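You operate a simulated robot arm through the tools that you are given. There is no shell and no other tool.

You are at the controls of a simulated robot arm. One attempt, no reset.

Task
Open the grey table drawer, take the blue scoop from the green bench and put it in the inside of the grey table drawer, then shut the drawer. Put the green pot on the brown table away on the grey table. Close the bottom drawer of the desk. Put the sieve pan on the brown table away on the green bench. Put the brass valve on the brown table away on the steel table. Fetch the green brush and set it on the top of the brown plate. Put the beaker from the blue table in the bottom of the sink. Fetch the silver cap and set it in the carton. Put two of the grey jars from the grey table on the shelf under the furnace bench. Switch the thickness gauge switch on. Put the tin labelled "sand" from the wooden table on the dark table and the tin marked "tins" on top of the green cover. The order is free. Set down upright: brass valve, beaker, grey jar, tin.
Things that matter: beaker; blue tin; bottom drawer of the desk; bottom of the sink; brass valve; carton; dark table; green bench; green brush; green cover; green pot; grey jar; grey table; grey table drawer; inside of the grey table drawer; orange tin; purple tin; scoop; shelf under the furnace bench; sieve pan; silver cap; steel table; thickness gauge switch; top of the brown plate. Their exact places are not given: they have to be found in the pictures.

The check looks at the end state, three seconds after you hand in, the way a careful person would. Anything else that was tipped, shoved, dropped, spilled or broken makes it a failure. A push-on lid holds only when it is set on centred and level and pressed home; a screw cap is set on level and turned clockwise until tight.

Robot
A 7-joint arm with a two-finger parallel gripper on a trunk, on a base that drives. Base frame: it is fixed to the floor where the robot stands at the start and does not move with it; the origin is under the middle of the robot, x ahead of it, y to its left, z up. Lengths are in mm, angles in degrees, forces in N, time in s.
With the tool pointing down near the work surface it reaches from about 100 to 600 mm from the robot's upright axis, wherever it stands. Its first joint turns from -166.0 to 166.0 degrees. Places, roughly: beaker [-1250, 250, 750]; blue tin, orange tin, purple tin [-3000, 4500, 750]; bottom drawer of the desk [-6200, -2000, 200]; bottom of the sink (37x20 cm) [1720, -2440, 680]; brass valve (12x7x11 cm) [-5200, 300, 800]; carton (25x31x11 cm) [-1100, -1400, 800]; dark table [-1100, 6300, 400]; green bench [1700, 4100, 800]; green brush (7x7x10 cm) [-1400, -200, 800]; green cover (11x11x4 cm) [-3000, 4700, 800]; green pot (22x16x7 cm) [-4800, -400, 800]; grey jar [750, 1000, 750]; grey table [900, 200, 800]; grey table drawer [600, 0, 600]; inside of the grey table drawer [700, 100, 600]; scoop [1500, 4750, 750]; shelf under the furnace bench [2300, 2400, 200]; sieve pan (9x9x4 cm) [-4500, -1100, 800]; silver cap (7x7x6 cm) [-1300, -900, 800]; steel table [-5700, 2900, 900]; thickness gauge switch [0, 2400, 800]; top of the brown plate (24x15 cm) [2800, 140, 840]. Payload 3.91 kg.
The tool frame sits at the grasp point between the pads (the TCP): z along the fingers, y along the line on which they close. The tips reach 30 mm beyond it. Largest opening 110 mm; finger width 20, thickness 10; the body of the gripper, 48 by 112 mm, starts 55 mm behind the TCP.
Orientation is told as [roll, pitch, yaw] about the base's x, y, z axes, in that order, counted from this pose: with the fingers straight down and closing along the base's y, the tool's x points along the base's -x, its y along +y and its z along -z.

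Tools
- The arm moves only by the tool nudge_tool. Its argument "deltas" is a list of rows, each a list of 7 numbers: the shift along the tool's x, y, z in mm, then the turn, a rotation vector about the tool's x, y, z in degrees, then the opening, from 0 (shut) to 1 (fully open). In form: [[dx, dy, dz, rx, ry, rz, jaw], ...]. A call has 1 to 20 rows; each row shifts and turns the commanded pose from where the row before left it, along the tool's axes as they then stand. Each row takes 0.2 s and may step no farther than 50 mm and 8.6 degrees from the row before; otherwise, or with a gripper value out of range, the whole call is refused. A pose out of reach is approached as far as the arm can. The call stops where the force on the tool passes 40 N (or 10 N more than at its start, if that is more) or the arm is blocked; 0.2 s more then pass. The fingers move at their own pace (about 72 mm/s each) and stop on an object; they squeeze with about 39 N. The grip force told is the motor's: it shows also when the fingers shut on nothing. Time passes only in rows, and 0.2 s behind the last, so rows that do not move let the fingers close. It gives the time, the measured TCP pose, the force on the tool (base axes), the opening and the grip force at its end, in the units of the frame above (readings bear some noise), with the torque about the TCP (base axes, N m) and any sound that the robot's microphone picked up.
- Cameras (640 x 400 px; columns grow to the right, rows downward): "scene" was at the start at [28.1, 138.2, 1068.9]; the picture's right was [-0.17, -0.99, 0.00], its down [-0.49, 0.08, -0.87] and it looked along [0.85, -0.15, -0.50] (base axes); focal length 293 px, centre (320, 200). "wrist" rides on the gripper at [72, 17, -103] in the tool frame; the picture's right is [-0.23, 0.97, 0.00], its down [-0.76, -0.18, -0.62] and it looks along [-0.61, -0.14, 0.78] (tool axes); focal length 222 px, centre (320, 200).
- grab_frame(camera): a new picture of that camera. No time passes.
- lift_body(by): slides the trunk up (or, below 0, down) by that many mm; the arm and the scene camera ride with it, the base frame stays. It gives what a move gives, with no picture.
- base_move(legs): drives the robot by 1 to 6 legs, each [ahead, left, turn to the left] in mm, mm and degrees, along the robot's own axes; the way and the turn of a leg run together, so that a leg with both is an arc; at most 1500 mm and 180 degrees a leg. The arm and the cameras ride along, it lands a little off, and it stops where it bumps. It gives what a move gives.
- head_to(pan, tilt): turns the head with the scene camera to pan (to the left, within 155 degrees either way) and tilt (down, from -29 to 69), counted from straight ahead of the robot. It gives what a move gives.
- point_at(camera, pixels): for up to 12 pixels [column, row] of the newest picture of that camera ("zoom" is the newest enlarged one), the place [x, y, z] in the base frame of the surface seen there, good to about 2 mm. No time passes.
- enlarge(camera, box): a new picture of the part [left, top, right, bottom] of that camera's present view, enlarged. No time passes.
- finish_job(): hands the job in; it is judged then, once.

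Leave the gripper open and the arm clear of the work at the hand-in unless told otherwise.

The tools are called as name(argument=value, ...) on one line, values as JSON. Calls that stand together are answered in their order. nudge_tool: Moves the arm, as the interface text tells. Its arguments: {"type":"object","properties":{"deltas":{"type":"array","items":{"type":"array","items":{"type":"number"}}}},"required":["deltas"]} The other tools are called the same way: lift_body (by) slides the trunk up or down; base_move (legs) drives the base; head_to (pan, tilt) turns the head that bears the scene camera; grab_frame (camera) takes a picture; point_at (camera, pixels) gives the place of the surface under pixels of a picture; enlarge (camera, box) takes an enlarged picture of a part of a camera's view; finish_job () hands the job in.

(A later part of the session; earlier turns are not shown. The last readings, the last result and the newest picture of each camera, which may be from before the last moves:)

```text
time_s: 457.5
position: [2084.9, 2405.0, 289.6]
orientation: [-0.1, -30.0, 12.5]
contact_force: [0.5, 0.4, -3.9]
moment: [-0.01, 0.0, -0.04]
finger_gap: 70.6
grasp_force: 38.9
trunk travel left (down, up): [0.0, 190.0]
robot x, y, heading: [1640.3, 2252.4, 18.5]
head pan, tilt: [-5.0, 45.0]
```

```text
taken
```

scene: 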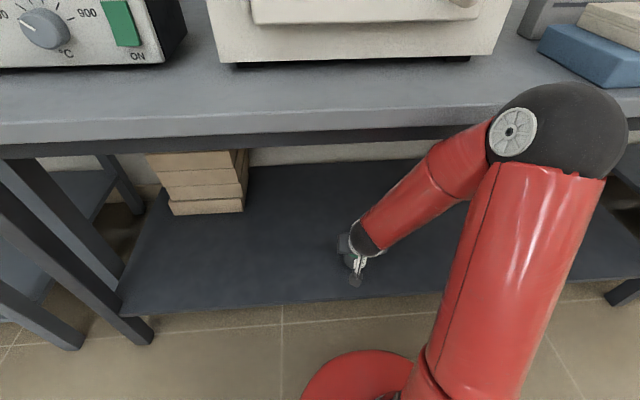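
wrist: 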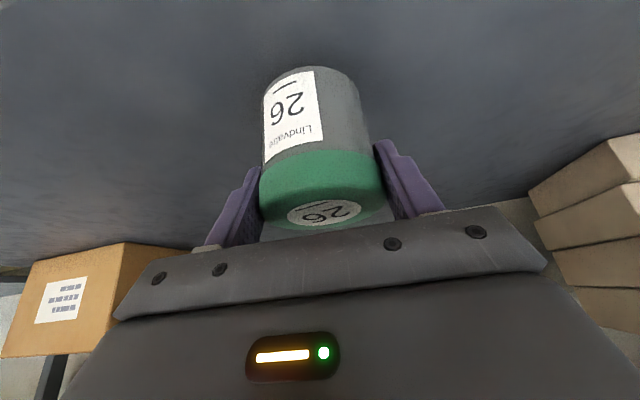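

The jar is over the shelf, ~95 mm inside the edge. I lower ~27 mm and then in small steps to contact.

nudge_tool(deltas=[[4.5, 0, 7.8, 0, 0, 0, 0], [4.5, 0, 7.8, 0, 0, 0, 0], [4, 0, 7, 0, 0, 0, 0], [0, 0, 0, 0, 0, 0, 0]])

nudge_tool(deltas=[[0.9, 0, 1.5, 0, 0, 0, 0], [0.9, 0, 1.5, 0, 0, 0, 0], [0, 0, 0, 0, 0, 0, 0]])

```text
time_s: 458.5
position: [2085.5, 2404.4, 264.0]
orientation: [-0.1, -30.2, 12.5]
contact_force: [0.1, 0.0, 12.2]
moment: [0.27, 0.43, 0.06]
finger_gap: 70.3
grasp_force: 38.5
trunk travel left (down, up): [0.0, 190.0]
robot x, y, heading: [1643.6, 2248.4, 18.5]
head pan, tilt: [-5.0, 45.0]
```

```text
time_s: 459.3
position: [2085.8, 2405.3, 260.3]
orientation: [-0.1, -30.3, 12.6]
contact_force: [6.1, 4.5, 26.5]
moment: [1.28, -0.48, -0.1]
finger_gap: 70.5
grasp_force: 38.4
trunk travel left (down, up): [0.0, 190.0]
robot x, y, heading: [1644.5, 2252.3, 18.9]
head pan, tilt: [-5.0, 45.0]
```

Contact made. I relieve 2 mm, open, and withdraw along the finger axis.

nudge_tool(deltas=[[-1, 0, -1.7, 0, 0, 0, 0], [0, 0, 0, 0, 0, 0, 0.85], [0, 0, 0, 0, 0, 0, 0.85], [0, 0, 0, 0, 0, 0, 0.85], [0, 0, -15, 0, 0, 0, 0.85], [0, 0, -25, 0, 0, 0, 0.85], [0, 0, -30, 0, 0, 0, 0.85]])

grab_frame(camera="wrist")

```text
time_s: 460.9
position: [2052.4, 2396.7, 321.5]
orientation: [-0.1, -30.0, 12.5]
contact_force: [-0.2, -0.5, 0.4]
moment: [0.02, 0.0, -0.02]
finger_gap: 93.7
grasp_force: 0.0
trunk travel left (down, up): [0.0, 190.0]
robot x, y, heading: [1643.7, 2249.2, 18.2]
head pan, tilt: [-5.0, 45.0]
```

```text
taken
```

wrist: 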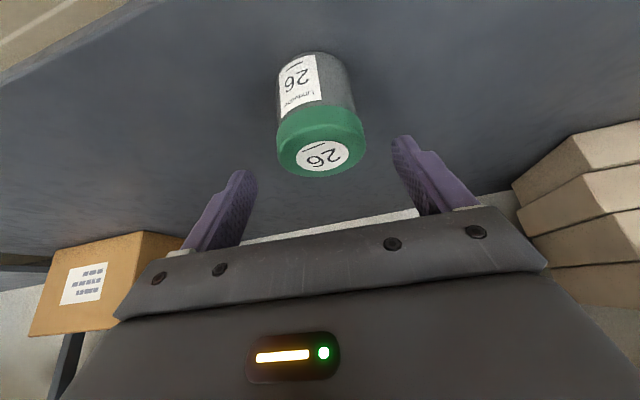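

Jar #26 stands upright on the shelf. I back out, raise trunk and arm.

base_move(legs=[[-320, 0, 0]])

lift_body(by=190)

nudge_tool(deltas=[[-20, 0, -34.6, 0, 0, 0, 0.9], [-20, 0, -34.6, 0, 0, 0, 0.9], [-20, 0, -34.6, 0, 0, 0, 0.9], [-20, 0, -34.6, 0, 0, 0, 0.9], [-20, 0, -34.6, 0, 0, 0, 0.9], [-20, 0, -34.6, 0, 0, 0, 0.9], [-20, 0, -34.6, 0, 0, 0, 0.9], [-20, 0, -34.6, 0, 0, 0, 0.9], [-20, 0, -34.6, 0, 0, 0, 0.9], [-20, 0, -34.6, 0, 0, 0, 0.9], [-10, 0, -17, 0, 0, 0, 0.9]])

base_move(legs=[[0, 0, 180], [321, 975, 0]])

head_to(pan=0, tilt=40)

grab_frame(camera="scene")

grab_frame(camera="wrist")

```text
time_s: 463.0
position: [1748.2, 2296.5, 322.0]
orientation: [-0.1, -29.9, 12.5]
contact_force: [-0.2, -0.1, 0.1]
moment: [-0.01, -0.01, -0.02]
finger_gap: 93.6
grasp_force: 0.0
trunk travel left (down, up): [0.0, 190.0]
robot x, y, heading: [1339.0, 2150.8, 18.3]
head pan, tilt: [-5.0, 45.0]
```

```text
time_s: 465.1
position: [1747.9, 2296.3, 512.3]
orientation: [-0.1, -30.0, 12.5]
contact_force: [-1.3, -1.3, -0.5]
moment: [0.01, 0.0, -0.01]
finger_gap: 93.4
grasp_force: 0.0
trunk travel left (down, up): [-190.0, 0.0]
robot x, y, heading: [1339.3, 2145.4, 18.4]
head pan, tilt: [-5.0, 45.0]
```

```text
time_s: 467.5
position: [1748.7, 2297.3, 932.9]
orientation: [-0.1, -30.0, 12.5]
contact_force: [0.2, -0.2, 0.2]
moment: [0.0, 0.03, -0.03]
finger_gap: 98.9
grasp_force: 0.0
trunk travel left (down, up): [-190.0, 0.0]
robot x, y, heading: [1338.3, 2144.1, 18.6]
head pan, tilt: [-5.0, 45.0]
```

```text
time_s: 480.1
position: [923.2, 972.1, 931.9]
orientation: [-0.2, -30.0, -167.8]
contact_force: [1.2, 0.3, 0.8]
moment: [0.02, -0.01, -0.03]
finger_gap: 99.0
grasp_force: 0.0
trunk travel left (down, up): [-190.0, 0.0]
robot x, y, heading: [1338.7, 1119.5, -162.0]
head pan, tilt: [-5.0, 45.0]
```

```text
time_s: 480.8
position: [924.0, 973.4, 932.7]
orientation: [-0.1, -30.0, -167.9]
contact_force: [-0.9, 0.0, 0.3]
moment: [0.02, -0.05, -0.03]
finger_gap: 98.9
grasp_force: 0.1
trunk travel left (down, up): [-190.0, 0.0]
robot x, y, heading: [1332.7, 1120.9, -162.1]
head pan, tilt: [0.0, 40.0]
```

```text
taken
```

scene: 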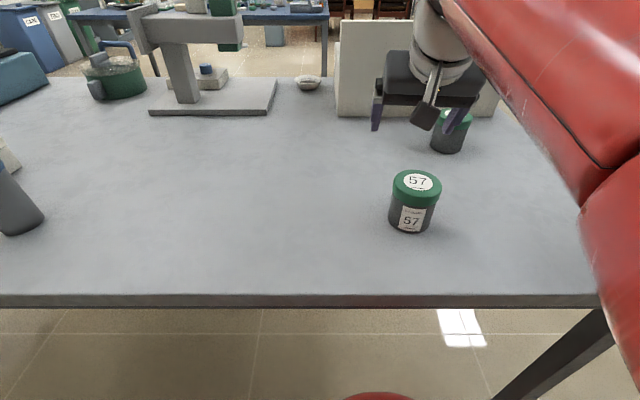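

```text
taken
```

wrist: 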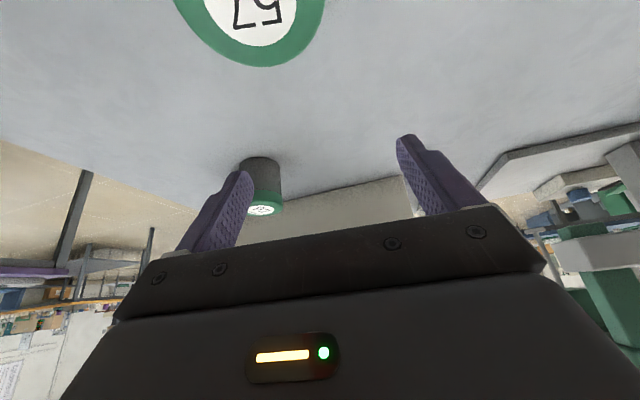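

Jar #57 is at (415,200). I measure it.

point_at(camera="scene", pixels=[[417, 182], [417, 175], [395, 183], [439, 187], [412, 222], [350, 250]])

```text
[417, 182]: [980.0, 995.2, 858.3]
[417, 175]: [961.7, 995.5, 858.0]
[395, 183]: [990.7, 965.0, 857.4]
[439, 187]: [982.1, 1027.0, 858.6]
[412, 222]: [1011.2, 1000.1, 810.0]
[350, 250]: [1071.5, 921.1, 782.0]
```

Jar #57 centre ≈ (979,1000). I move back over it, then check alignment.

nudge_tool(deltas=[[34.7, -7.3, 0.8, 0, 0, 0, 0.9], [34.7, -7.3, 0.8, 0, 0, 0, 0.9]])

grab_frame(camera="wrist")

point_at(camera="wrist", pixels=[[313, 135], [290, 130], [340, 135], [313, 115], [313, 155]])

```text
time_s: 481.4
position: [977.3, 999.5, 894.1]
orientation: [-0.2, -30.0, -167.9]
contact_force: [-0.5, 0.1, 0.1]
moment: [-0.04, -0.01, 0.02]
finger_gap: 99.3
grasp_force: 0.0
trunk travel left (down, up): [-190.0, 0.0]
robot x, y, heading: [1335.9, 1119.1, -162.2]
head pan, tilt: [0.0, 40.0]
```

```text
taken
```

wrist: 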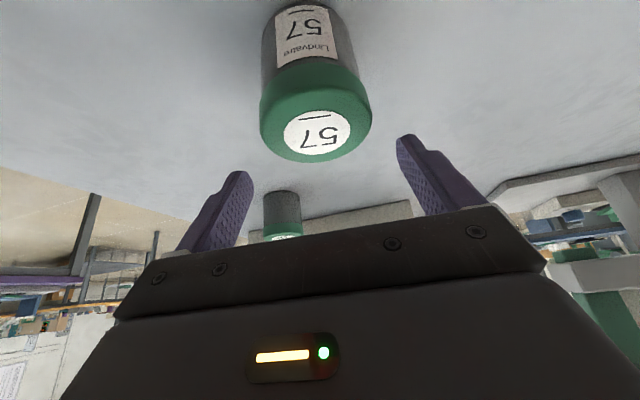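

```text
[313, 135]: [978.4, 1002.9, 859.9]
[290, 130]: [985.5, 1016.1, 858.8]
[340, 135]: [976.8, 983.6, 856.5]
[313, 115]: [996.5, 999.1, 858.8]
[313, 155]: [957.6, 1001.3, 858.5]
```

Centred. I descend, close, and lift gently.

nudge_tool(deltas=[[9.4, 0, 16.2, 0, 0, 0, 0.9], [9.4, 0, 16.2, 0, 0, 0, 0.9], [9.4, 0, 16.2, 0, 0, 0, 0.9], [0, 0, 0, 0, 0, 0, 0], [0, 0, 0, 0, 0, 0, 0], [0, 0, 0, 0, 0, 0, 0], [0, 0, 0, 0, 0, 0, 0], [0, 0, 0, 0, 0, 0, 0]])

nudge_tool(deltas=[[-1.5, 0, -2.6, 0, 0, 0, 0], [-2.5, 0, -4.3, 0, 0, 0, 0], [-5, 0, -8.6, 0, 0, 0, 0], [-7.5, 0, -13, 0, 0, 0, 0], [-10, 0, -17, 0, 0, 0, 0], [-10, 0, -17, 0, 0, 0, 0], [-5, 0, -8.6, 0, 0, 0, 0]])

grab_frame(camera="wrist")

```text
time_s: 483.2
position: [979.0, 999.7, 839.5]
orientation: [-0.1, -30.0, -167.9]
contact_force: [-0.7, -0.4, -0.6]
moment: [-0.09, 0.12, 0.0]
finger_gap: 69.9
grasp_force: 39.2
trunk travel left (down, up): [-190.0, 0.0]
robot x, y, heading: [1338.3, 1118.4, -162.0]
head pan, tilt: [0.0, 40.0]
```

```text
time_s: 484.8
position: [978.7, 999.6, 922.0]
orientation: [-0.3, -30.0, -167.7]
contact_force: [0.4, 0.2, -3.2]
moment: [0.01, 0.01, 0.0]
finger_gap: 70.1
grasp_force: 38.8
trunk travel left (down, up): [-190.0, 0.0]
robot x, y, heading: [1332.7, 1118.5, -162.0]
head pan, tilt: [0.0, 40.0]
```

```text
taken
```

wrist: 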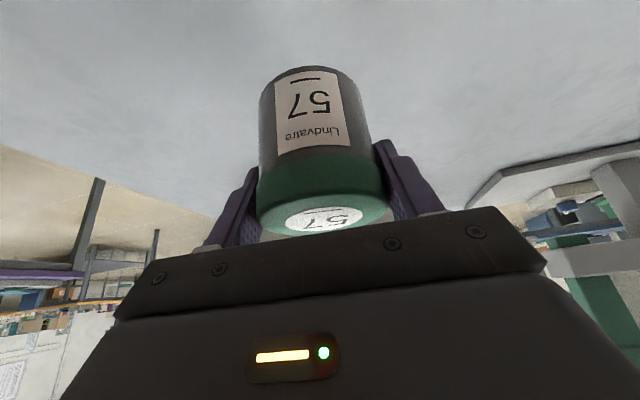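

Jar #57 held. I drive to the shelf (aiming ~145 mm right of the first jar), stopping short, then lower.

base_move(legs=[[-150, 0, 0], [0, 0, 180], [268, 838, 0]])

lift_body(by=-190)

nudge_tool(deltas=[[8, 0, 14, 0, 0, 0, 0], [14, 0, 24, 0, 0, 0, 0], [17, 0, 29, 0, 0, 0, 0], [17, 0, 29, 0, 0, 0, 0], [17, 0, 29, 0, 0, 0, 0], [17, 0, 29, 0, 0, 0, 0], [17, 0, 29, 0, 0, 0, 0], [14, 0, 29, 0, 0, 0, 0], [10, 0, 30, 0, 0, 0, 0], [0, 0, 30, 0, 0, 0, 0], [0, 0, 30, 0, 0, 0, 0], [0, 0, 30, 0, 0, 0, 0], [0, 0, 30, 0, 0, 0, 0], [0, 0, 20, 0, 0, 0, 0]])

grab_frame(camera="wrist")

grab_frame(camera="scene")

```text
time_s: 497.8
position: [1819.7, 2165.0, 922.2]
orientation: [-0.1, -30.0, 12.6]
contact_force: [-0.4, 0.4, -2.0]
moment: [0.02, 0.01, 0.03]
finger_gap: 69.9
grasp_force: 38.9
trunk travel left (down, up): [-190.0, 0.0]
robot x, y, heading: [1461.2, 2041.9, 18.5]
head pan, tilt: [0.0, 40.0]
```

```text
time_s: 499.9
position: [1818.6, 2165.2, 730.9]
orientation: [-0.2, -30.0, 12.6]
contact_force: [0.7, 0.3, -2.2]
moment: [0.02, -0.02, 0.0]
finger_gap: 70.5
grasp_force: 39.2
trunk travel left (down, up): [0.0, 190.0]
robot x, y, heading: [1462.8, 2038.6, 18.4]
head pan, tilt: [0.0, 40.0]
```

```text
time_s: 502.9
position: [1894.8, 2180.4, 334.1]
orientation: [0.3, -29.8, 12.0]
contact_force: [-0.4, 0.9, -2.3]
moment: [-0.03, -0.01, 0.03]
finger_gap: 70.0
grasp_force: 39.1
trunk travel left (down, up): [0.0, 190.0]
robot x, y, heading: [1463.5, 2040.1, 18.2]
head pan, tilt: [0.0, 40.0]
```

```text
taken
```

wrist: 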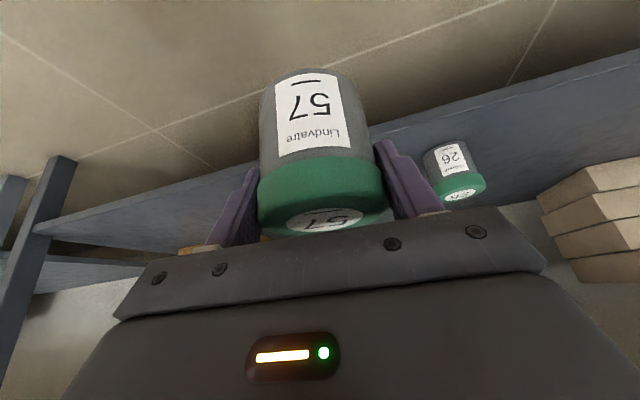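

```text
taken
```

scene: 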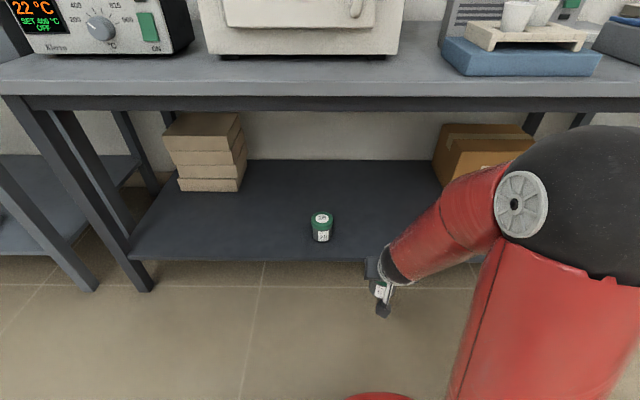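

Good. I lower 45 mm more (jar bottom 30 mm above shelf), then drive ahead 240 mm under the bench.

nudge_tool(deltas=[[11, 0, 19.5, 0, 0, 0, 0], [11, 0, 19.5, 0, 0, 0, 0]])

base_move(legs=[[240, 0, 0]])

grab_frame(camera="wrist")

grab_frame(camera="scene")

```text
time_s: 503.4
position: [1896.7, 2181.2, 290.4]
orientation: [-0.1, -30.0, 12.7]
contact_force: [0.9, 0.2, -2.9]
moment: [-0.02, 0.06, -0.02]
finger_gap: 70.3
grasp_force: 39.1
trunk travel left (down, up): [0.0, 190.0]
robot x, y, heading: [1466.8, 2039.8, 18.6]
head pan, tilt: [0.0, 40.0]
```

```text
time_s: 505.2
position: [2122.3, 2256.9, 290.6]
orientation: [-0.1, -30.0, 12.6]
contact_force: [-0.2, 0.4, -2.5]
moment: [0.0, 0.02, -0.03]
finger_gap: 70.1
grasp_force: 38.9
trunk travel left (down, up): [0.0, 190.0]
robot x, y, heading: [1690.7, 2115.8, 18.5]
head pan, tilt: [0.0, 40.0]
```

```text
taken
```

wrist: 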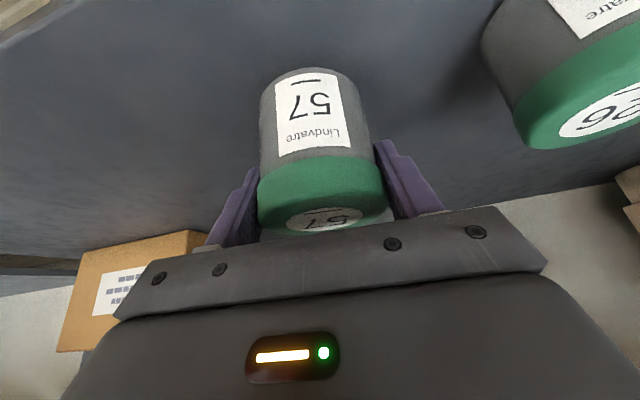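

```text
taken
```

scene: 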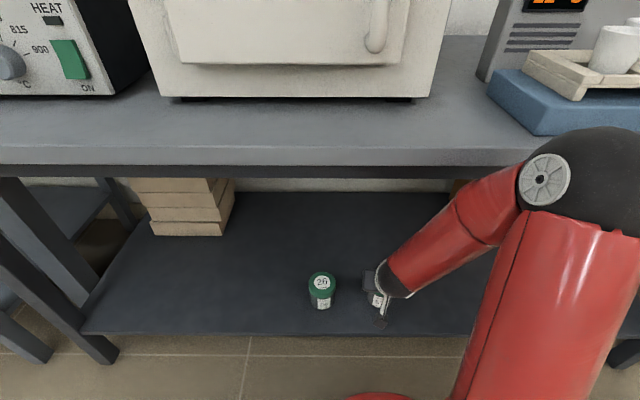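

Over the shelf, clear of jar #26. I lower to contact.

nudge_tool(deltas=[[4.5, 0, 7.8, 0, 0, 0, 0], [4.5, 0, 7.8, 0, 0, 0, 0], [4, 0, 7, 0, 0, 0, 0], [0.5, 0, 0.9, 0, 0, 0, 0], [0, 0, 0, 0, 0, 0, 0]])

nudge_tool(deltas=[[0.9, 0, 1.5, 0, 0, 0, 0], [0, 0, 0, 0, 0, 0, 0]])

```text
time_s: 506.4
position: [2122.5, 2256.5, 263.9]
orientation: [-0.1, -30.0, 12.6]
contact_force: [0.7, 0.2, -2.6]
moment: [-0.01, 0.02, 0.0]
finger_gap: 70.2
grasp_force: 38.1
trunk travel left (down, up): [0.0, 190.0]
robot x, y, heading: [1690.2, 2119.3, 18.4]
head pan, tilt: [0.0, 40.0]
```

```text
time_s: 507.0
position: [2121.9, 2255.9, 262.1]
orientation: [-0.1, -30.0, 12.5]
contact_force: [0.3, -0.6, -1.8]
moment: [0.01, 0.03, -0.01]
finger_gap: 70.1
grasp_force: 39.0
trunk travel left (down, up): [0.0, 190.0]
robot x, y, heading: [1692.1, 2115.3, 18.2]
head pan, tilt: [0.0, 40.0]
```

nudge_tool(deltas=[[0.6, 0, 1, 0, 0, 0, 0], [0.6, 0, 1, 0, 0, 0, 0], [0, 0, 0, 0, 0, 0, 0]])

```text
time_s: 507.8
position: [2122.6, 2256.9, 259.8]
orientation: [-0.2, -30.0, 12.7]
contact_force: [-3.2, 1.3, 7.6]
moment: [0.35, 0.16, 0.14]
finger_gap: 70.1
grasp_force: 38.9
trunk travel left (down, up): [0.0, 190.0]
robot x, y, heading: [1689.8, 2117.6, 18.7]
head pan, tilt: [0.0, 40.0]
```

Contact (7.6 N). I open and withdraw along the finger axis, then back out.

nudge_tool(deltas=[[0, 0, 0, 0, 0, 0, 0.8], [0, 0, 0, 0, 0, 0, 0.8], [0, 0, 0, 0, 0, 0, 0.8], [0, 0, -15, 0, 0, 0, 0.8], [0, 0, -25, 0, 0, 0, 0.8], [0, 0, -30, 0, 0, 0, 0.8]])

grab_frame(camera="wrist")

base_move(legs=[[-350, 0, 0]])

grab_frame(camera="scene")

```text
time_s: 509.2
position: [2101.8, 2255.7, 322.9]
orientation: [-0.2, -29.9, 12.6]
contact_force: [0.2, 0.8, -0.6]
moment: [0.01, 0.01, 0.02]
finger_gap: 88.0
grasp_force: 0.0
out of reach, approached as far as the arm can: row 5, 6
trunk travel left (down, up): [0.0, 190.0]
robot x, y, heading: [1690.4, 2111.0, 18.1]
head pan, tilt: [0.0, 40.0]
```

```text
taken
```

wrist: 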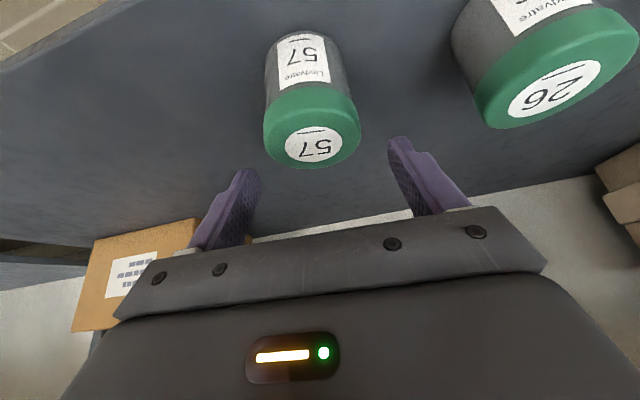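

```text
time_s: 511.5
position: [1771.8, 2144.7, 322.5]
orientation: [-0.1, -30.0, 12.5]
contact_force: [0.3, 0.2, -0.3]
moment: [0.03, 0.01, -0.01]
finger_gap: 87.9
grasp_force: 0.2
trunk travel left (down, up): [0.0, 190.0]
robot x, y, heading: [1357.2, 2004.8, 18.4]
head pan, tilt: [0.0, 40.0]
```

```text
taken
```

scene: 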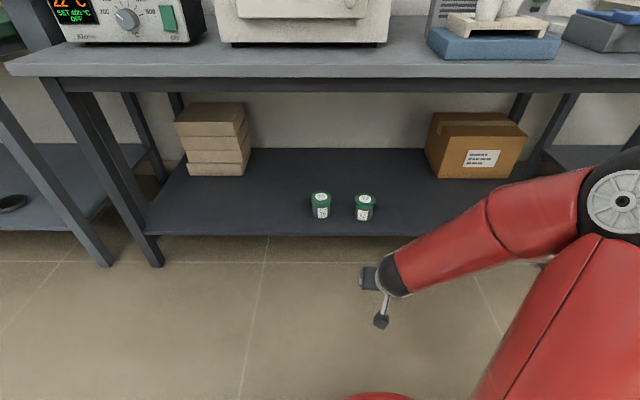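

Both jars stand upright on the shelf. Next: the thickness gauge. I raise trunk and arm, straighten the tool, and look toward the purple table (north-west).

lift_body(by=190)

nudge_tool(deltas=[[-20, 0, -34.6, 0, 0, 0, 0.3], [-20, 0, -34.6, 0, 0, 0, 0.3], [-20, 0, -34.6, 0, 0, 0, 0.3], [-20, 0, -34.6, 0, 0, 0, 0.3], [-20, 0, -34.6, 0, 0, 0, 0.3], [-20, 0, -34.6, 0, 0, 0, 0.3], [-20, 0, -34.6, 0, 0, 0, 0.3], [-20, 0, -34.6, 0, 0, 0, 0.3], [-20, 0, -34.6, 0, 0, 0, 0.3], [-20, 0, -34.6, 0, 7.5, 0, 0.3], [0, 0, -20, 0, 7.5, 0, 0.3], [15, 0, 0, 0, 7.5, 0, 0.3], [15, 0, 0, 0, 7.5, 0, 0.3]])

base_move(legs=[[-100, 0, 0], [0, 0, 150]])

head_to(pan=-10, tilt=25)

grab_frame(camera="scene")

```text
time_s: 513.6
position: [1771.4, 2145.1, 512.5]
orientation: [-0.1, -29.8, 12.4]
contact_force: [-0.6, 0.1, 0.5]
moment: [0.0, 0.0, -0.01]
finger_gap: 88.0
grasp_force: 0.1
trunk travel left (down, up): [-190.0, 0.0]
robot x, y, heading: [1357.2, 2005.3, 18.7]
head pan, tilt: [0.0, 40.0]
```

```text
time_s: 516.4
position: [1736.4, 2138.0, 924.4]
orientation: [-0.2, 0.2, 12.4]
contact_force: [0.1, 0.1, 0.5]
moment: [0.02, 0.0, -0.01]
finger_gap: 33.1
grasp_force: 0.0
trunk travel left (down, up): [-190.0, 0.0]
robot x, y, heading: [1360.7, 2004.8, 18.4]
head pan, tilt: [0.0, 40.0]
```

```text
time_s: 523.7
position: [868.3, 2046.4, 925.1]
orientation: [-0.1, 0.1, 162.8]
contact_force: [0.5, 1.2, -0.4]
moment: [0.0, 0.04, 0.02]
finger_gap: 32.8
grasp_force: 0.1
trunk travel left (down, up): [-190.0, 0.0]
robot x, y, heading: [1262.4, 1973.8, 168.9]
head pan, tilt: [0.0, 40.0]
```

```text
time_s: 524.5
position: [868.2, 2046.0, 923.6]
orientation: [-0.2, 0.1, 162.7]
contact_force: [-0.5, -0.1, 0.5]
moment: [0.02, 0.02, -0.03]
finger_gap: 32.8
grasp_force: 0.1
trunk travel left (down, up): [-190.0, 0.0]
robot x, y, heading: [1260.8, 1975.5, 168.9]
head pan, tilt: [-10.0, 25.0]
```

```text
taken
```

scene: 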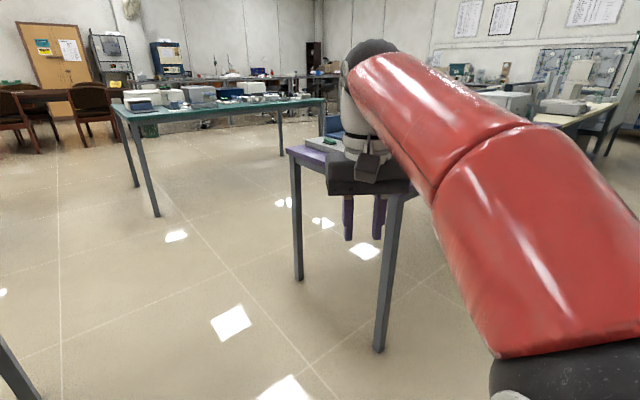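

The purple table is ahead. I measure its legs and edge.

point_at(camera="scene", pixels=[[298, 275], [378, 345], [295, 152], [400, 195], [310, 145], [335, 150]])

head_to(pan=-60, tilt=20)

grab_frame(camera="scene")

```text
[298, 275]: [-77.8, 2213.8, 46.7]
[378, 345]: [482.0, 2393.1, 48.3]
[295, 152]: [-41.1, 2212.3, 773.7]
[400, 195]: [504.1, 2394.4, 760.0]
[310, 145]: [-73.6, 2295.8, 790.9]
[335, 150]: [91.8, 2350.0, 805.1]
```

```text
time_s: 525.6
position: [868.3, 2046.2, 922.6]
orientation: [0.0, 0.0, 162.7]
contact_force: [0.6, -0.6, -0.3]
moment: [-0.01, -0.05, 0.01]
finger_gap: 33.2
grasp_force: 0.1
trunk travel left (down, up): [-190.0, 0.0]
robot x, y, heading: [1264.2, 1970.2, 168.6]
head pan, tilt: [-60.0, 20.0]
```

```text
taken
```

scene: 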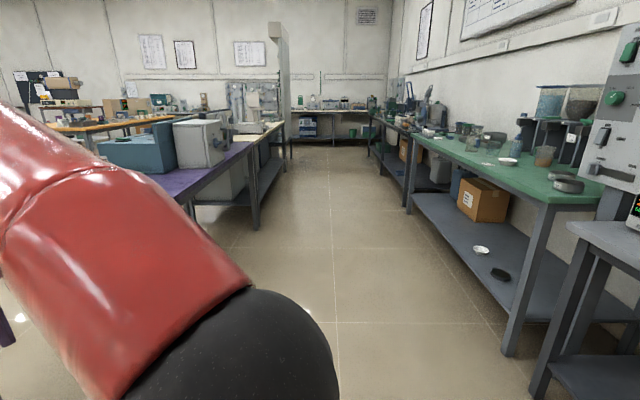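

Purple table's south end runs from (-78,2214) to (482,2393). I drive to just south of it, facing north (heading 108°), to see the gauge.

base_move(legs=[[1035, 225, 0], [0, 0, -61]])

head_to(pan=0, tilt=30)

grab_frame(camera="scene")

```text
time_s: 533.8
position: [80.6, 2342.0, 924.4]
orientation: [-0.1, 0.2, 101.0]
contact_force: [-0.5, 0.0, -0.2]
moment: [0.02, -0.01, -0.01]
finger_gap: 33.1
grasp_force: 0.1
trunk travel left (down, up): [-190.0, 0.0]
robot x, y, heading: [204.5, 1959.1, 107.0]
head pan, tilt: [-60.0, 20.0]
```

```text
time_s: 535.1
position: [80.5, 2343.2, 923.2]
orientation: [0.0, 0.1, 100.9]
contact_force: [-1.0, 0.2, 0.1]
moment: [0.0, 0.01, 0.01]
finger_gap: 33.0
grasp_force: 0.0
trunk travel left (down, up): [-190.0, 0.0]
robot x, y, heading: [200.3, 1962.2, 106.6]
head pan, tilt: [0.0, 30.0]
```

```text
taken
```

scene: 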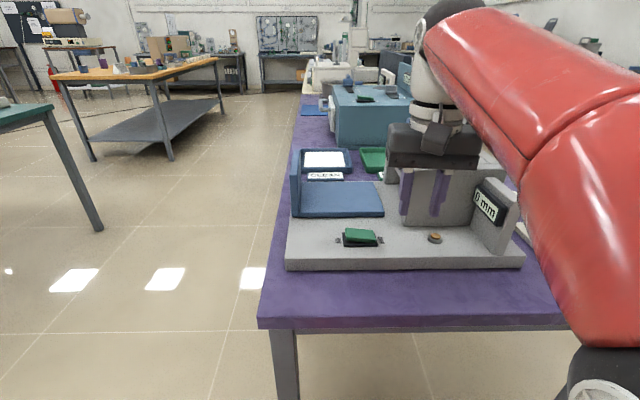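

I see the gauge: display "0 mm", green rocker at (362,237) on its base. I zoom in on the switch.

enlarge(camera="scene", box=[320, 210, 460, 270])

enlarge(camera="scene", box=[325, 220, 400, 260])

point_at(camera="zoom", pixels=[[100, 200], [200, 150], [320, 150], [420, 150], [520, 190], [320, 210], [250, 180], [400, 200], [300, 250]])

```text
4.57 times, centred on (390, 240) of scene
```

zoom: 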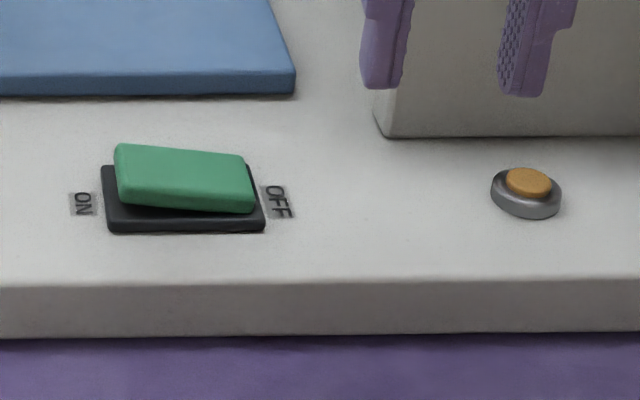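

```text
8.53 times, centred on (362, 240) of scene
```

zoom: 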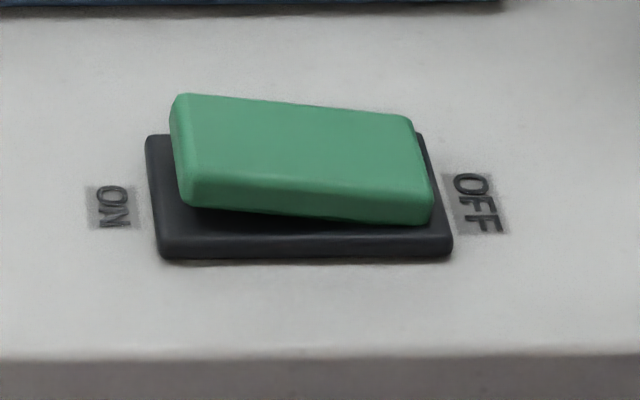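

```text
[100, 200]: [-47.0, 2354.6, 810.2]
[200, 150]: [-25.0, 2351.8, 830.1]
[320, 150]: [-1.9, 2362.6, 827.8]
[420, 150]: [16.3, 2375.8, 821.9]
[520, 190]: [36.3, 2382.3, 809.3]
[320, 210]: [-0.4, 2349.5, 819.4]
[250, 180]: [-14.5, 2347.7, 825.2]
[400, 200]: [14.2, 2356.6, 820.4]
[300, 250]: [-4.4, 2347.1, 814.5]
```

The rocker's OFF side (right) is down; I must press the raised ON side, at about (-27,2352,830). I check heights of neighbouring parts for hand clearance.

point_at(camera="scene", pixels=[[405, 172], [410, 200], [400, 222], [296, 170], [300, 210], [350, 195], [385, 210], [490, 205], [440, 175], [480, 180]])

grab_frame(camera="wrist")

```text
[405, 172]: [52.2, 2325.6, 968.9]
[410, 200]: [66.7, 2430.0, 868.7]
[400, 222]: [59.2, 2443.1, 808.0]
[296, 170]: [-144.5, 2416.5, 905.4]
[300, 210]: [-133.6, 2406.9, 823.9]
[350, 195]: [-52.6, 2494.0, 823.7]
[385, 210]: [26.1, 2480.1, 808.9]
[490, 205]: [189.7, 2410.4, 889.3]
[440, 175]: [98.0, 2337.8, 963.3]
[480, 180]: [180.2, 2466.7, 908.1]
```

```text
taken
```

wrist: 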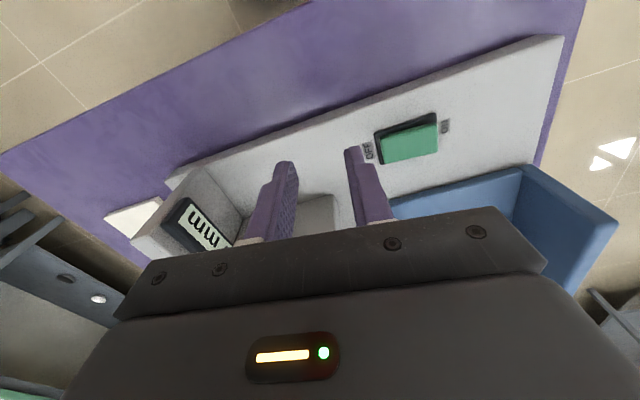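

Clear. I close the fingers and move above the ON end of the rocker.

nudge_tool(deltas=[[-7.5, 25.7, 0, 0, 0, 0, 0], [-7.5, 25.7, 10, 0, 0, 0, 0], [-7.5, 25.7, 15, 0, 0, 0, 0], [-7.5, 25.7, 15, 0, 0, 0, 0]])

grab_frame(camera="wrist")

enlarge(camera="scene", box=[280, 150, 440, 270])

```text
time_s: 536.1
position: [-29.0, 2352.3, 884.2]
orientation: [-0.1, 0.0, 101.2]
contact_force: [0.4, 0.5, -0.3]
moment: [0.01, 0.02, 0.03]
finger_gap: 0.0
grasp_force: 37.4
trunk travel left (down, up): [-190.0, 0.0]
robot x, y, heading: [203.9, 1962.5, 107.1]
head pan, tilt: [0.0, 30.0]
```

```text
taken
```

wrist: 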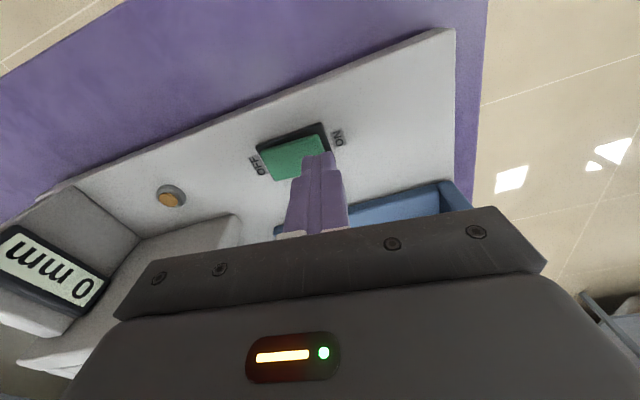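

```text
3.33 times, centred on (360, 210) of scene
```

zoom: 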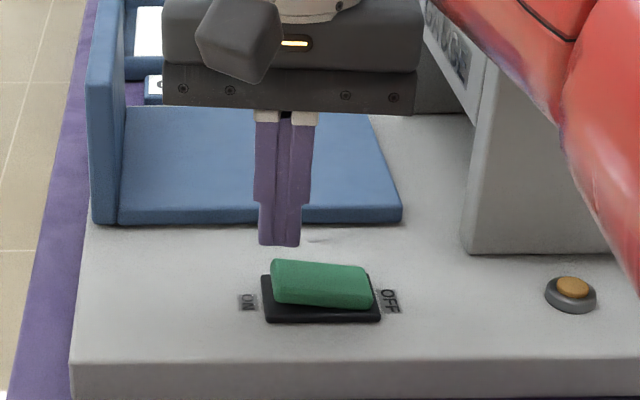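

The tip is right above the ON end. I descend and press until it clicks.

nudge_tool(deltas=[[0, 0, 10, 0, 0, 0, 0], [0, 0, 8, 0, 0, 0, 0], [0, 0, 5, 0, 0, 0, 0], [0, 0, 4, 0, 0, 0, 0], [0, 0, 4, 0, 0, 0, 0], [0, 0, 4, 0, 0, 0, 0]])

enlarge(camera="scene", box=[280, 150, 440, 270])

```text
time_s: 537.5
position: [-26.7, 2352.8, 854.6]
orientation: [0.1, -0.8, 101.0]
contact_force: [2.3, -4.0, 16.7]
moment: [-0.1, -0.23, -0.04]
finger_gap: 0.0
grasp_force: 37.6
trunk travel left (down, up): [-190.0, 0.0]
robot x, y, heading: [206.2, 1959.7, 107.0]
head pan, tilt: [0.0, 30.0]
stopped in row 6: the force on the tool passed its limit at 45 N (the readings are from after the stop); the commanded pose is now the measured one
```

```text
3.33 times, centred on (360, 210) of scene
```

zoom: 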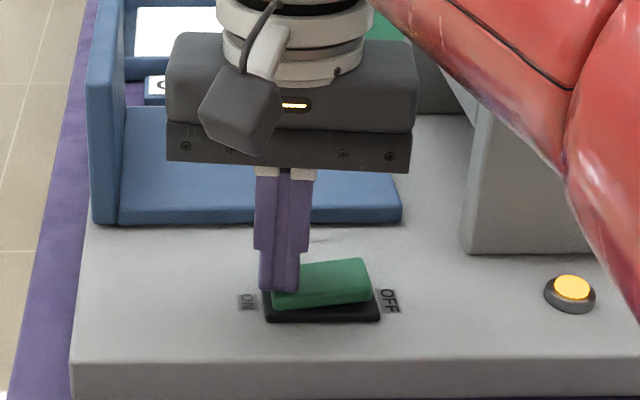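

The rocker flipped to ON and the yellow lamp lights up. I raise the hand and verify.

nudge_tool(deltas=[[0, 0, -20, 0, 0, 0, 0], [0, 0, -40, 0, 0, 0, 0], [0, 0, -30, 0, 0, 0, 0.3], [20, 0, 0, 0, 0, 0, 0.3]])

enlarge(camera="scene", box=[280, 150, 520, 290])

```text
time_s: 538.5
position: [-21.6, 2331.2, 944.0]
orientation: [-0.1, -0.6, 101.0]
contact_force: [-0.4, 1.1, -1.1]
moment: [-0.03, 0.0, -0.03]
finger_gap: 33.2
grasp_force: 0.0
trunk travel left (down, up): [-190.0, 0.0]
robot x, y, heading: [207.0, 1964.5, 106.7]
head pan, tilt: [0.0, 30.0]
```

```text
2.67 times, centred on (400, 220) of scene
```

zoom: 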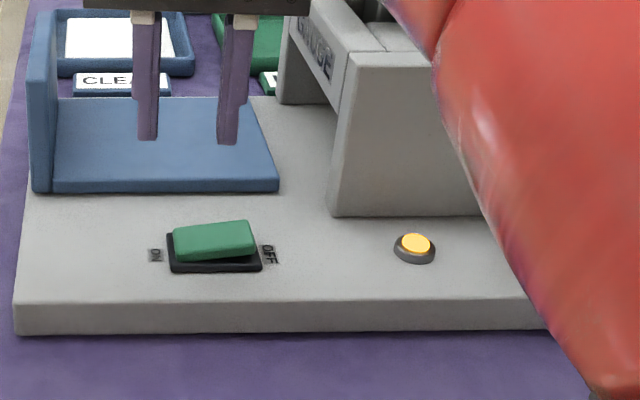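

Gauge is on. Next the scoop on the green bench (around (1500,4750)). I drive east of the purple table and then north along the aisle, then turn to face the bench.

nudge_tool(deltas=[[20, -15, -10, 0, 0, 0, 0.5], [20, -15, 0, 0, 0, 0, 0.5]])

base_move(legs=[[-60, 0, 0], [0, -1100, 0], [1100, 0, 0], [1080, 0, 0], [0, 0, -89]])

head_to(pan=0, tilt=25)

grab_frame(camera="scene")

```text
time_s: 539.1
position: [14.8, 2299.6, 952.7]
orientation: [0.1, -0.5, 101.1]
contact_force: [0.6, 0.2, -0.1]
moment: [-0.02, -0.01, 0.0]
finger_gap: 55.1
grasp_force: 0.0
trunk travel left (down, up): [-190.0, 0.0]
robot x, y, heading: [202.7, 1962.5, 107.0]
head pan, tilt: [0.0, 30.0]
```

```text
time_s: 559.4
position: [969.5, 4499.9, 952.1]
orientation: [0.1, -0.6, 12.1]
contact_force: [-0.1, -0.3, -0.1]
moment: [-0.03, 0.02, 0.02]
finger_gap: 55.0
grasp_force: 0.1
trunk travel left (down, up): [-190.0, 0.0]
robot x, y, heading: [633.5, 4306.1, 17.8]
head pan, tilt: [0.0, 30.0]
```

```text
time_s: 560.1
position: [969.1, 4500.4, 951.6]
orientation: [0.0, -0.5, 12.0]
contact_force: [0.4, 0.2, -0.8]
moment: [-0.06, 0.02, -0.03]
finger_gap: 55.2
grasp_force: 0.0
trunk travel left (down, up): [-190.0, 0.0]
robot x, y, heading: [637.0, 4306.1, 17.9]
head pan, tilt: [0.0, 25.0]
```

```text
taken
```

scene: 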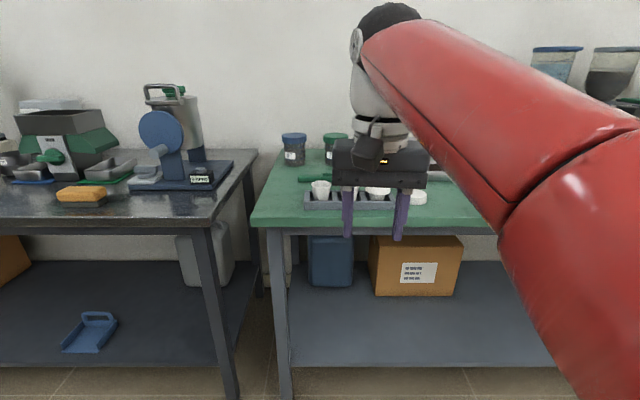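

The green bench is ahead right; the gripper blocks part. I move the hand to the right and drive nearer to look for the blue scoop.

nudge_tool(deltas=[[0, -40, 0, 0, 0, 0, 0.5], [0, -40, 0, 0, 0, 0, 0.5], [0, -40, 0, 0, 0, 0, 0.5], [0, -40, 0, 0, 0, 0, 0.5]])

base_move(legs=[[250, 0, 0]])

head_to(pan=5, tilt=35)

grab_frame(camera="scene")

```text
time_s: 561.1
position: [1002.1, 4346.1, 952.3]
orientation: [0.2, -0.6, 12.1]
contact_force: [-0.8, 0.2, 0.8]
moment: [-0.05, -0.01, 0.0]
finger_gap: 55.1
grasp_force: 0.0
trunk travel left (down, up): [-190.0, 0.0]
robot x, y, heading: [632.8, 4308.5, 17.6]
head pan, tilt: [0.0, 25.0]
```

```text
time_s: 562.9
position: [1243.2, 4423.8, 952.0]
orientation: [0.2, -0.6, 12.0]
contact_force: [-0.1, 0.1, -0.3]
moment: [0.02, 0.0, 0.0]
finger_gap: 55.0
grasp_force: 0.1
trunk travel left (down, up): [-190.0, 0.0]
robot x, y, heading: [874.2, 4384.2, 18.0]
head pan, tilt: [0.0, 25.0]
```

```text
time_s: 563.6
position: [1242.8, 4423.4, 951.8]
orientation: [0.1, -0.5, 12.1]
contact_force: [-0.5, 0.2, 0.5]
moment: [0.02, -0.04, 0.0]
finger_gap: 54.8
grasp_force: 0.1
trunk travel left (down, up): [-190.0, 0.0]
robot x, y, heading: [876.4, 4383.0, 18.2]
head pan, tilt: [5.0, 35.0]
```

```text
taken
```

scene: 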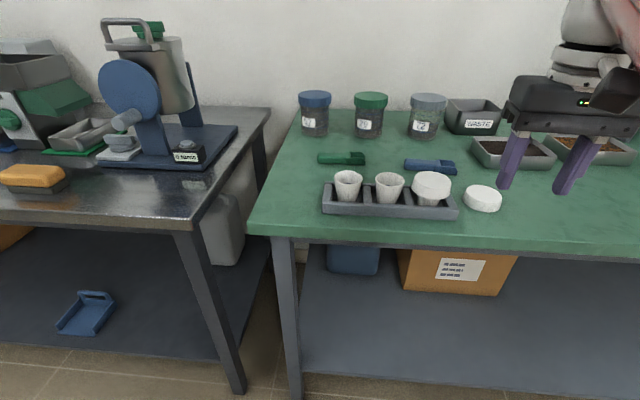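

I see two scoops: green at (342,158) and blue at (430,167). The blue one is wanted; I zoom and measure.

enlarge(camera="scene", box=[380, 130, 500, 210])

point_at(camera="zoom", pixels=[[140, 180], [200, 185], [260, 190], [320, 195], [360, 190], [390, 210], [330, 165], [330, 230], [200, 220], [200, 165], [260, 250], [130, 200]])

```text
5.00 times, centred on (440, 170) of scene
```

zoom: 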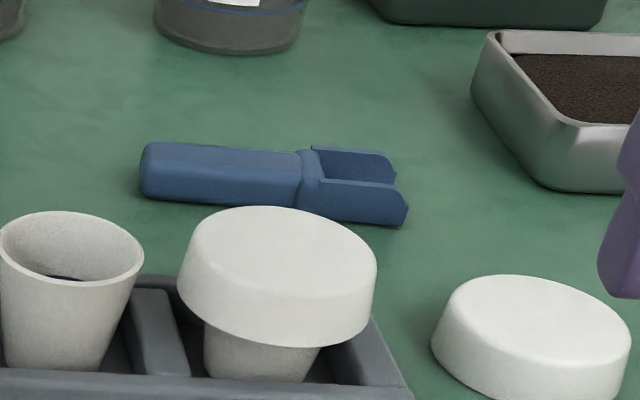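

```text
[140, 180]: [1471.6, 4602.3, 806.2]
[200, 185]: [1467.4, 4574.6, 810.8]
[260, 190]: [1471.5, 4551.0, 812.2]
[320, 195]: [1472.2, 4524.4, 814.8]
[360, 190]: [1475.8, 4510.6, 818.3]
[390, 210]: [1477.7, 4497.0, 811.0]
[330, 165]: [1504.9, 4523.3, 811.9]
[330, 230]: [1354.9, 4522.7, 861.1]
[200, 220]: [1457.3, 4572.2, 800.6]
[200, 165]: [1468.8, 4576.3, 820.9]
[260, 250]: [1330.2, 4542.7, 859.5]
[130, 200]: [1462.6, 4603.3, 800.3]
```

The blue scoop's handle centre is ≈(1471,4572), lying across my view, ~26 mm thick. I rotate the hand 96° so the fingers close across the handle, then drive 180 mm closer.

nudge_tool(deltas=[[0, 0, 0, 0, 0, 8.05, 0.55], [0, 0, 0, 0, 0, 8.05, 0.55], [0, 0, 0, 0, 0, 8.05, 0.55], [0, 0, 0, 0, 0, 8.05, 0.55], [0, 0, 0, 0, 0, 8.05, 0.55], [0, 0, 0, 0, 0, 8.05, 0.55], [0, 0, 0, 0, 0, 8.05, 0.55], [0, 0, 0, 0, 0, 8.05, 0.55], [0, 0, 0, 0, 0, 8.05, 0.55], [0, 0, 0, 0, 0, 8.05, 0.55], [0, 0, 0, 0, 0, 8.05, 0.55], [0, 0, 0, 0, 0, 8.05, 0.55]])

base_move(legs=[[180, 0, 0]])

grab_frame(camera="wrist")

grab_frame(camera="scene")

```text
time_s: 566.2
position: [1242.5, 4424.6, 951.3]
orientation: [0.5, 0.1, -84.6]
contact_force: [-0.4, -0.8, 0.4]
moment: [-0.02, -0.01, 0.0]
finger_gap: 60.5
grasp_force: 0.0
trunk travel left (down, up): [-190.0, 0.0]
robot x, y, heading: [873.7, 4386.5, 17.9]
head pan, tilt: [5.0, 35.0]
```

```text
time_s: 567.7
position: [1412.5, 4479.9, 952.8]
orientation: [0.6, 0.2, -84.5]
contact_force: [0.1, 0.2, 0.3]
moment: [-0.04, 0.02, -0.01]
finger_gap: 60.4
grasp_force: 0.2
trunk travel left (down, up): [-190.0, 0.0]
robot x, y, heading: [1048.0, 4444.0, 17.8]
head pan, tilt: [5.0, 35.0]
```

```text
taken
```

wrist: 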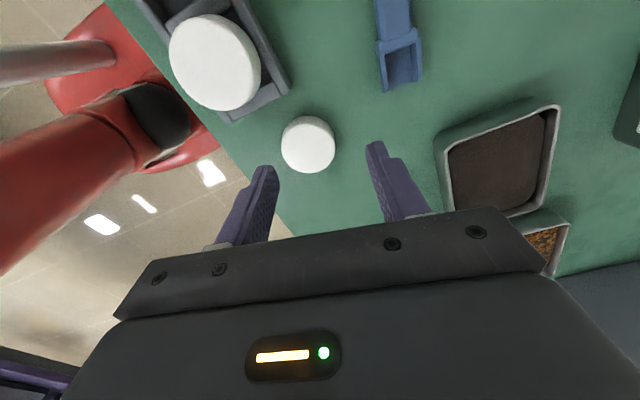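

```text
taken
```

scene: 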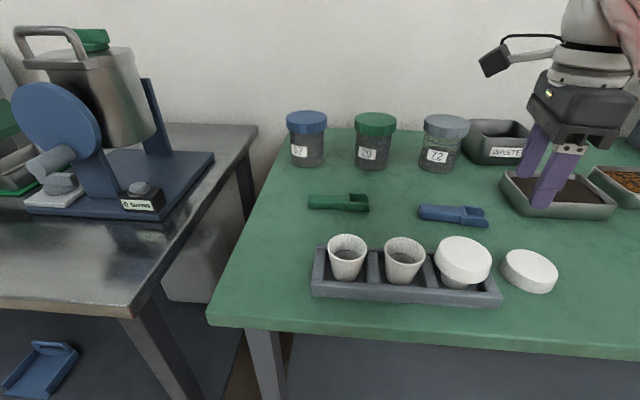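

I measure the scoop again from both cameras.

enlarge(camera="scene", box=[400, 180, 510, 250])

point_at(camera="zoom", pixels=[[120, 165], [160, 175], [200, 180], [240, 185], [290, 185], [320, 185], [110, 190], [160, 215], [400, 210], [470, 250], [480, 200]])

point_at(camera="wrist", pixels=[[395, 5], [378, 10], [410, 10], [385, 40], [415, 40], [402, 80], [385, 30]])

```text
5.71 times, centred on (455, 215) of scene
```

zoom: 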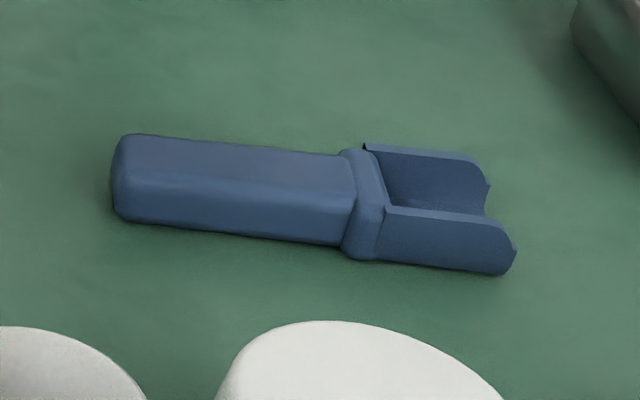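

```text
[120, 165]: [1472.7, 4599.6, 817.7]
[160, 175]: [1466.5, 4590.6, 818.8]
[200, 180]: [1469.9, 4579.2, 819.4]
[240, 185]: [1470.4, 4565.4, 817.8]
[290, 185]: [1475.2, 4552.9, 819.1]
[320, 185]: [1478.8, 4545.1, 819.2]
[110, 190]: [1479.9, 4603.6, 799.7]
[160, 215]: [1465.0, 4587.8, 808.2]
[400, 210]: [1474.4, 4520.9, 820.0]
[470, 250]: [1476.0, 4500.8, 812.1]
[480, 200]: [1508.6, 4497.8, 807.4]
```

```text
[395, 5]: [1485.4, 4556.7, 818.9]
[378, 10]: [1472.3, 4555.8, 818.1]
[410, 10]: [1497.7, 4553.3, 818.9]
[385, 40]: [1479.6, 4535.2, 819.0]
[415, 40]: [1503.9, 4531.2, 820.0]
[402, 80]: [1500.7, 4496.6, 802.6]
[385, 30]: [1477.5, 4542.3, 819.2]
```

Handle centre (1483,4572), 26 mm wide, top z=819. I move above it and descend partway.

nudge_tool(deltas=[[28.3, 26.3, 0, 0, 0, 0, 0.55], [28.3, 26.3, 0, 0, 0, 0, 0.55], [28.3, 26.3, 10, 0, 0, 0, 0.55], [0, 0, 35, 0, 0, 0, 0.55], [0, 0, 35, 0, 0, 0, 0.55]])

grab_frame(camera="wrist")

grab_frame(camera="scene")

```text
time_s: 568.9
position: [1483.5, 4571.5, 872.5]
orientation: [0.6, 0.1, -84.5]
contact_force: [-0.6, -0.3, 0.8]
moment: [-0.03, 0.02, 0.02]
finger_gap: 60.5
grasp_force: 0.0
trunk travel left (down, up): [-190.0, 0.0]
robot x, y, heading: [1046.9, 4440.1, 18.0]
head pan, tilt: [5.0, 35.0]
```

```text
taken
```

wrist: 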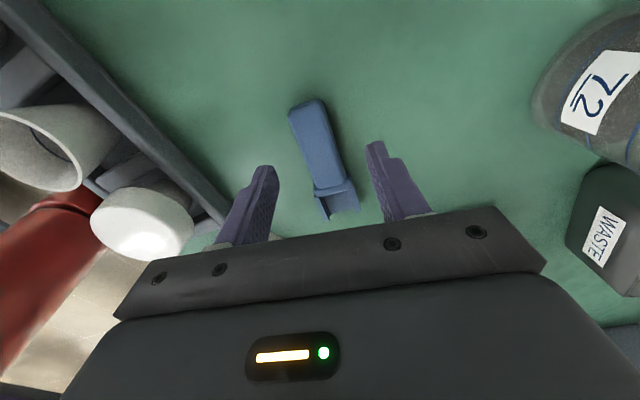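

```text
taken
```

scene: 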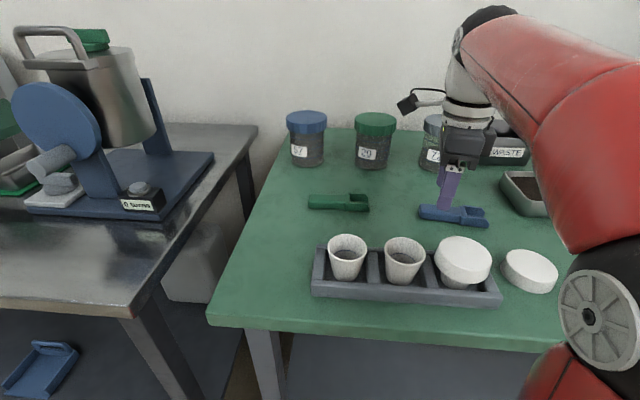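

Handle is centred between the fingers. I descend to z≈834 and close.

nudge_tool(deltas=[[0, 0, 20, 0, 0, 0, 0.55], [0, 0, 18.5, 0, 0, 0, 0.55], [0, 0, 0, 0, 0, 0, 0], [0, 0, 0, 0, 0, 0, 0], [0, 0, 0, 0, 0, 0, 0], [0, 0, 0, 0, 0, 0, 0], [0, 0, 0, 0, 0, 0, 0]])

nudge_tool(deltas=[[0, 0, -4, 0, 0, 0, 0], [0, 0, -6, 0, 0, 0, 0], [0, 0, -10, 0, 0, 0, 0], [0, 0, -15, 0, 0, 0, 0]])

grab_frame(camera="wrist")

```text
time_s: 570.5
position: [1484.7, 4573.3, 834.8]
orientation: [0.5, 0.1, -84.5]
contact_force: [-0.1, -0.3, 0.2]
moment: [0.02, 0.03, 0.03]
finger_gap: 26.7
grasp_force: 39.4
trunk travel left (down, up): [-190.0, 0.0]
robot x, y, heading: [1042.6, 4436.3, 18.4]
head pan, tilt: [5.0, 35.0]
```

```text
time_s: 571.5
position: [1484.4, 4571.9, 869.0]
orientation: [0.6, 0.2, -84.5]
contact_force: [-0.2, 0.6, 0.5]
moment: [-0.02, -0.01, 0.02]
finger_gap: 26.7
grasp_force: 39.3
trunk travel left (down, up): [-190.0, 0.0]
robot x, y, heading: [1047.5, 4439.2, 18.1]
head pan, tilt: [5.0, 35.0]
```

```text
taken
```

wrist: 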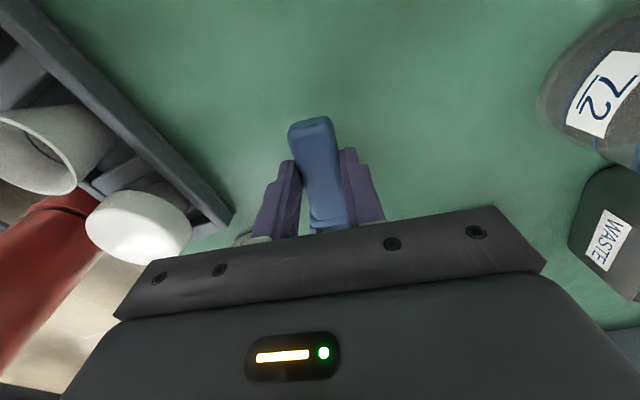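

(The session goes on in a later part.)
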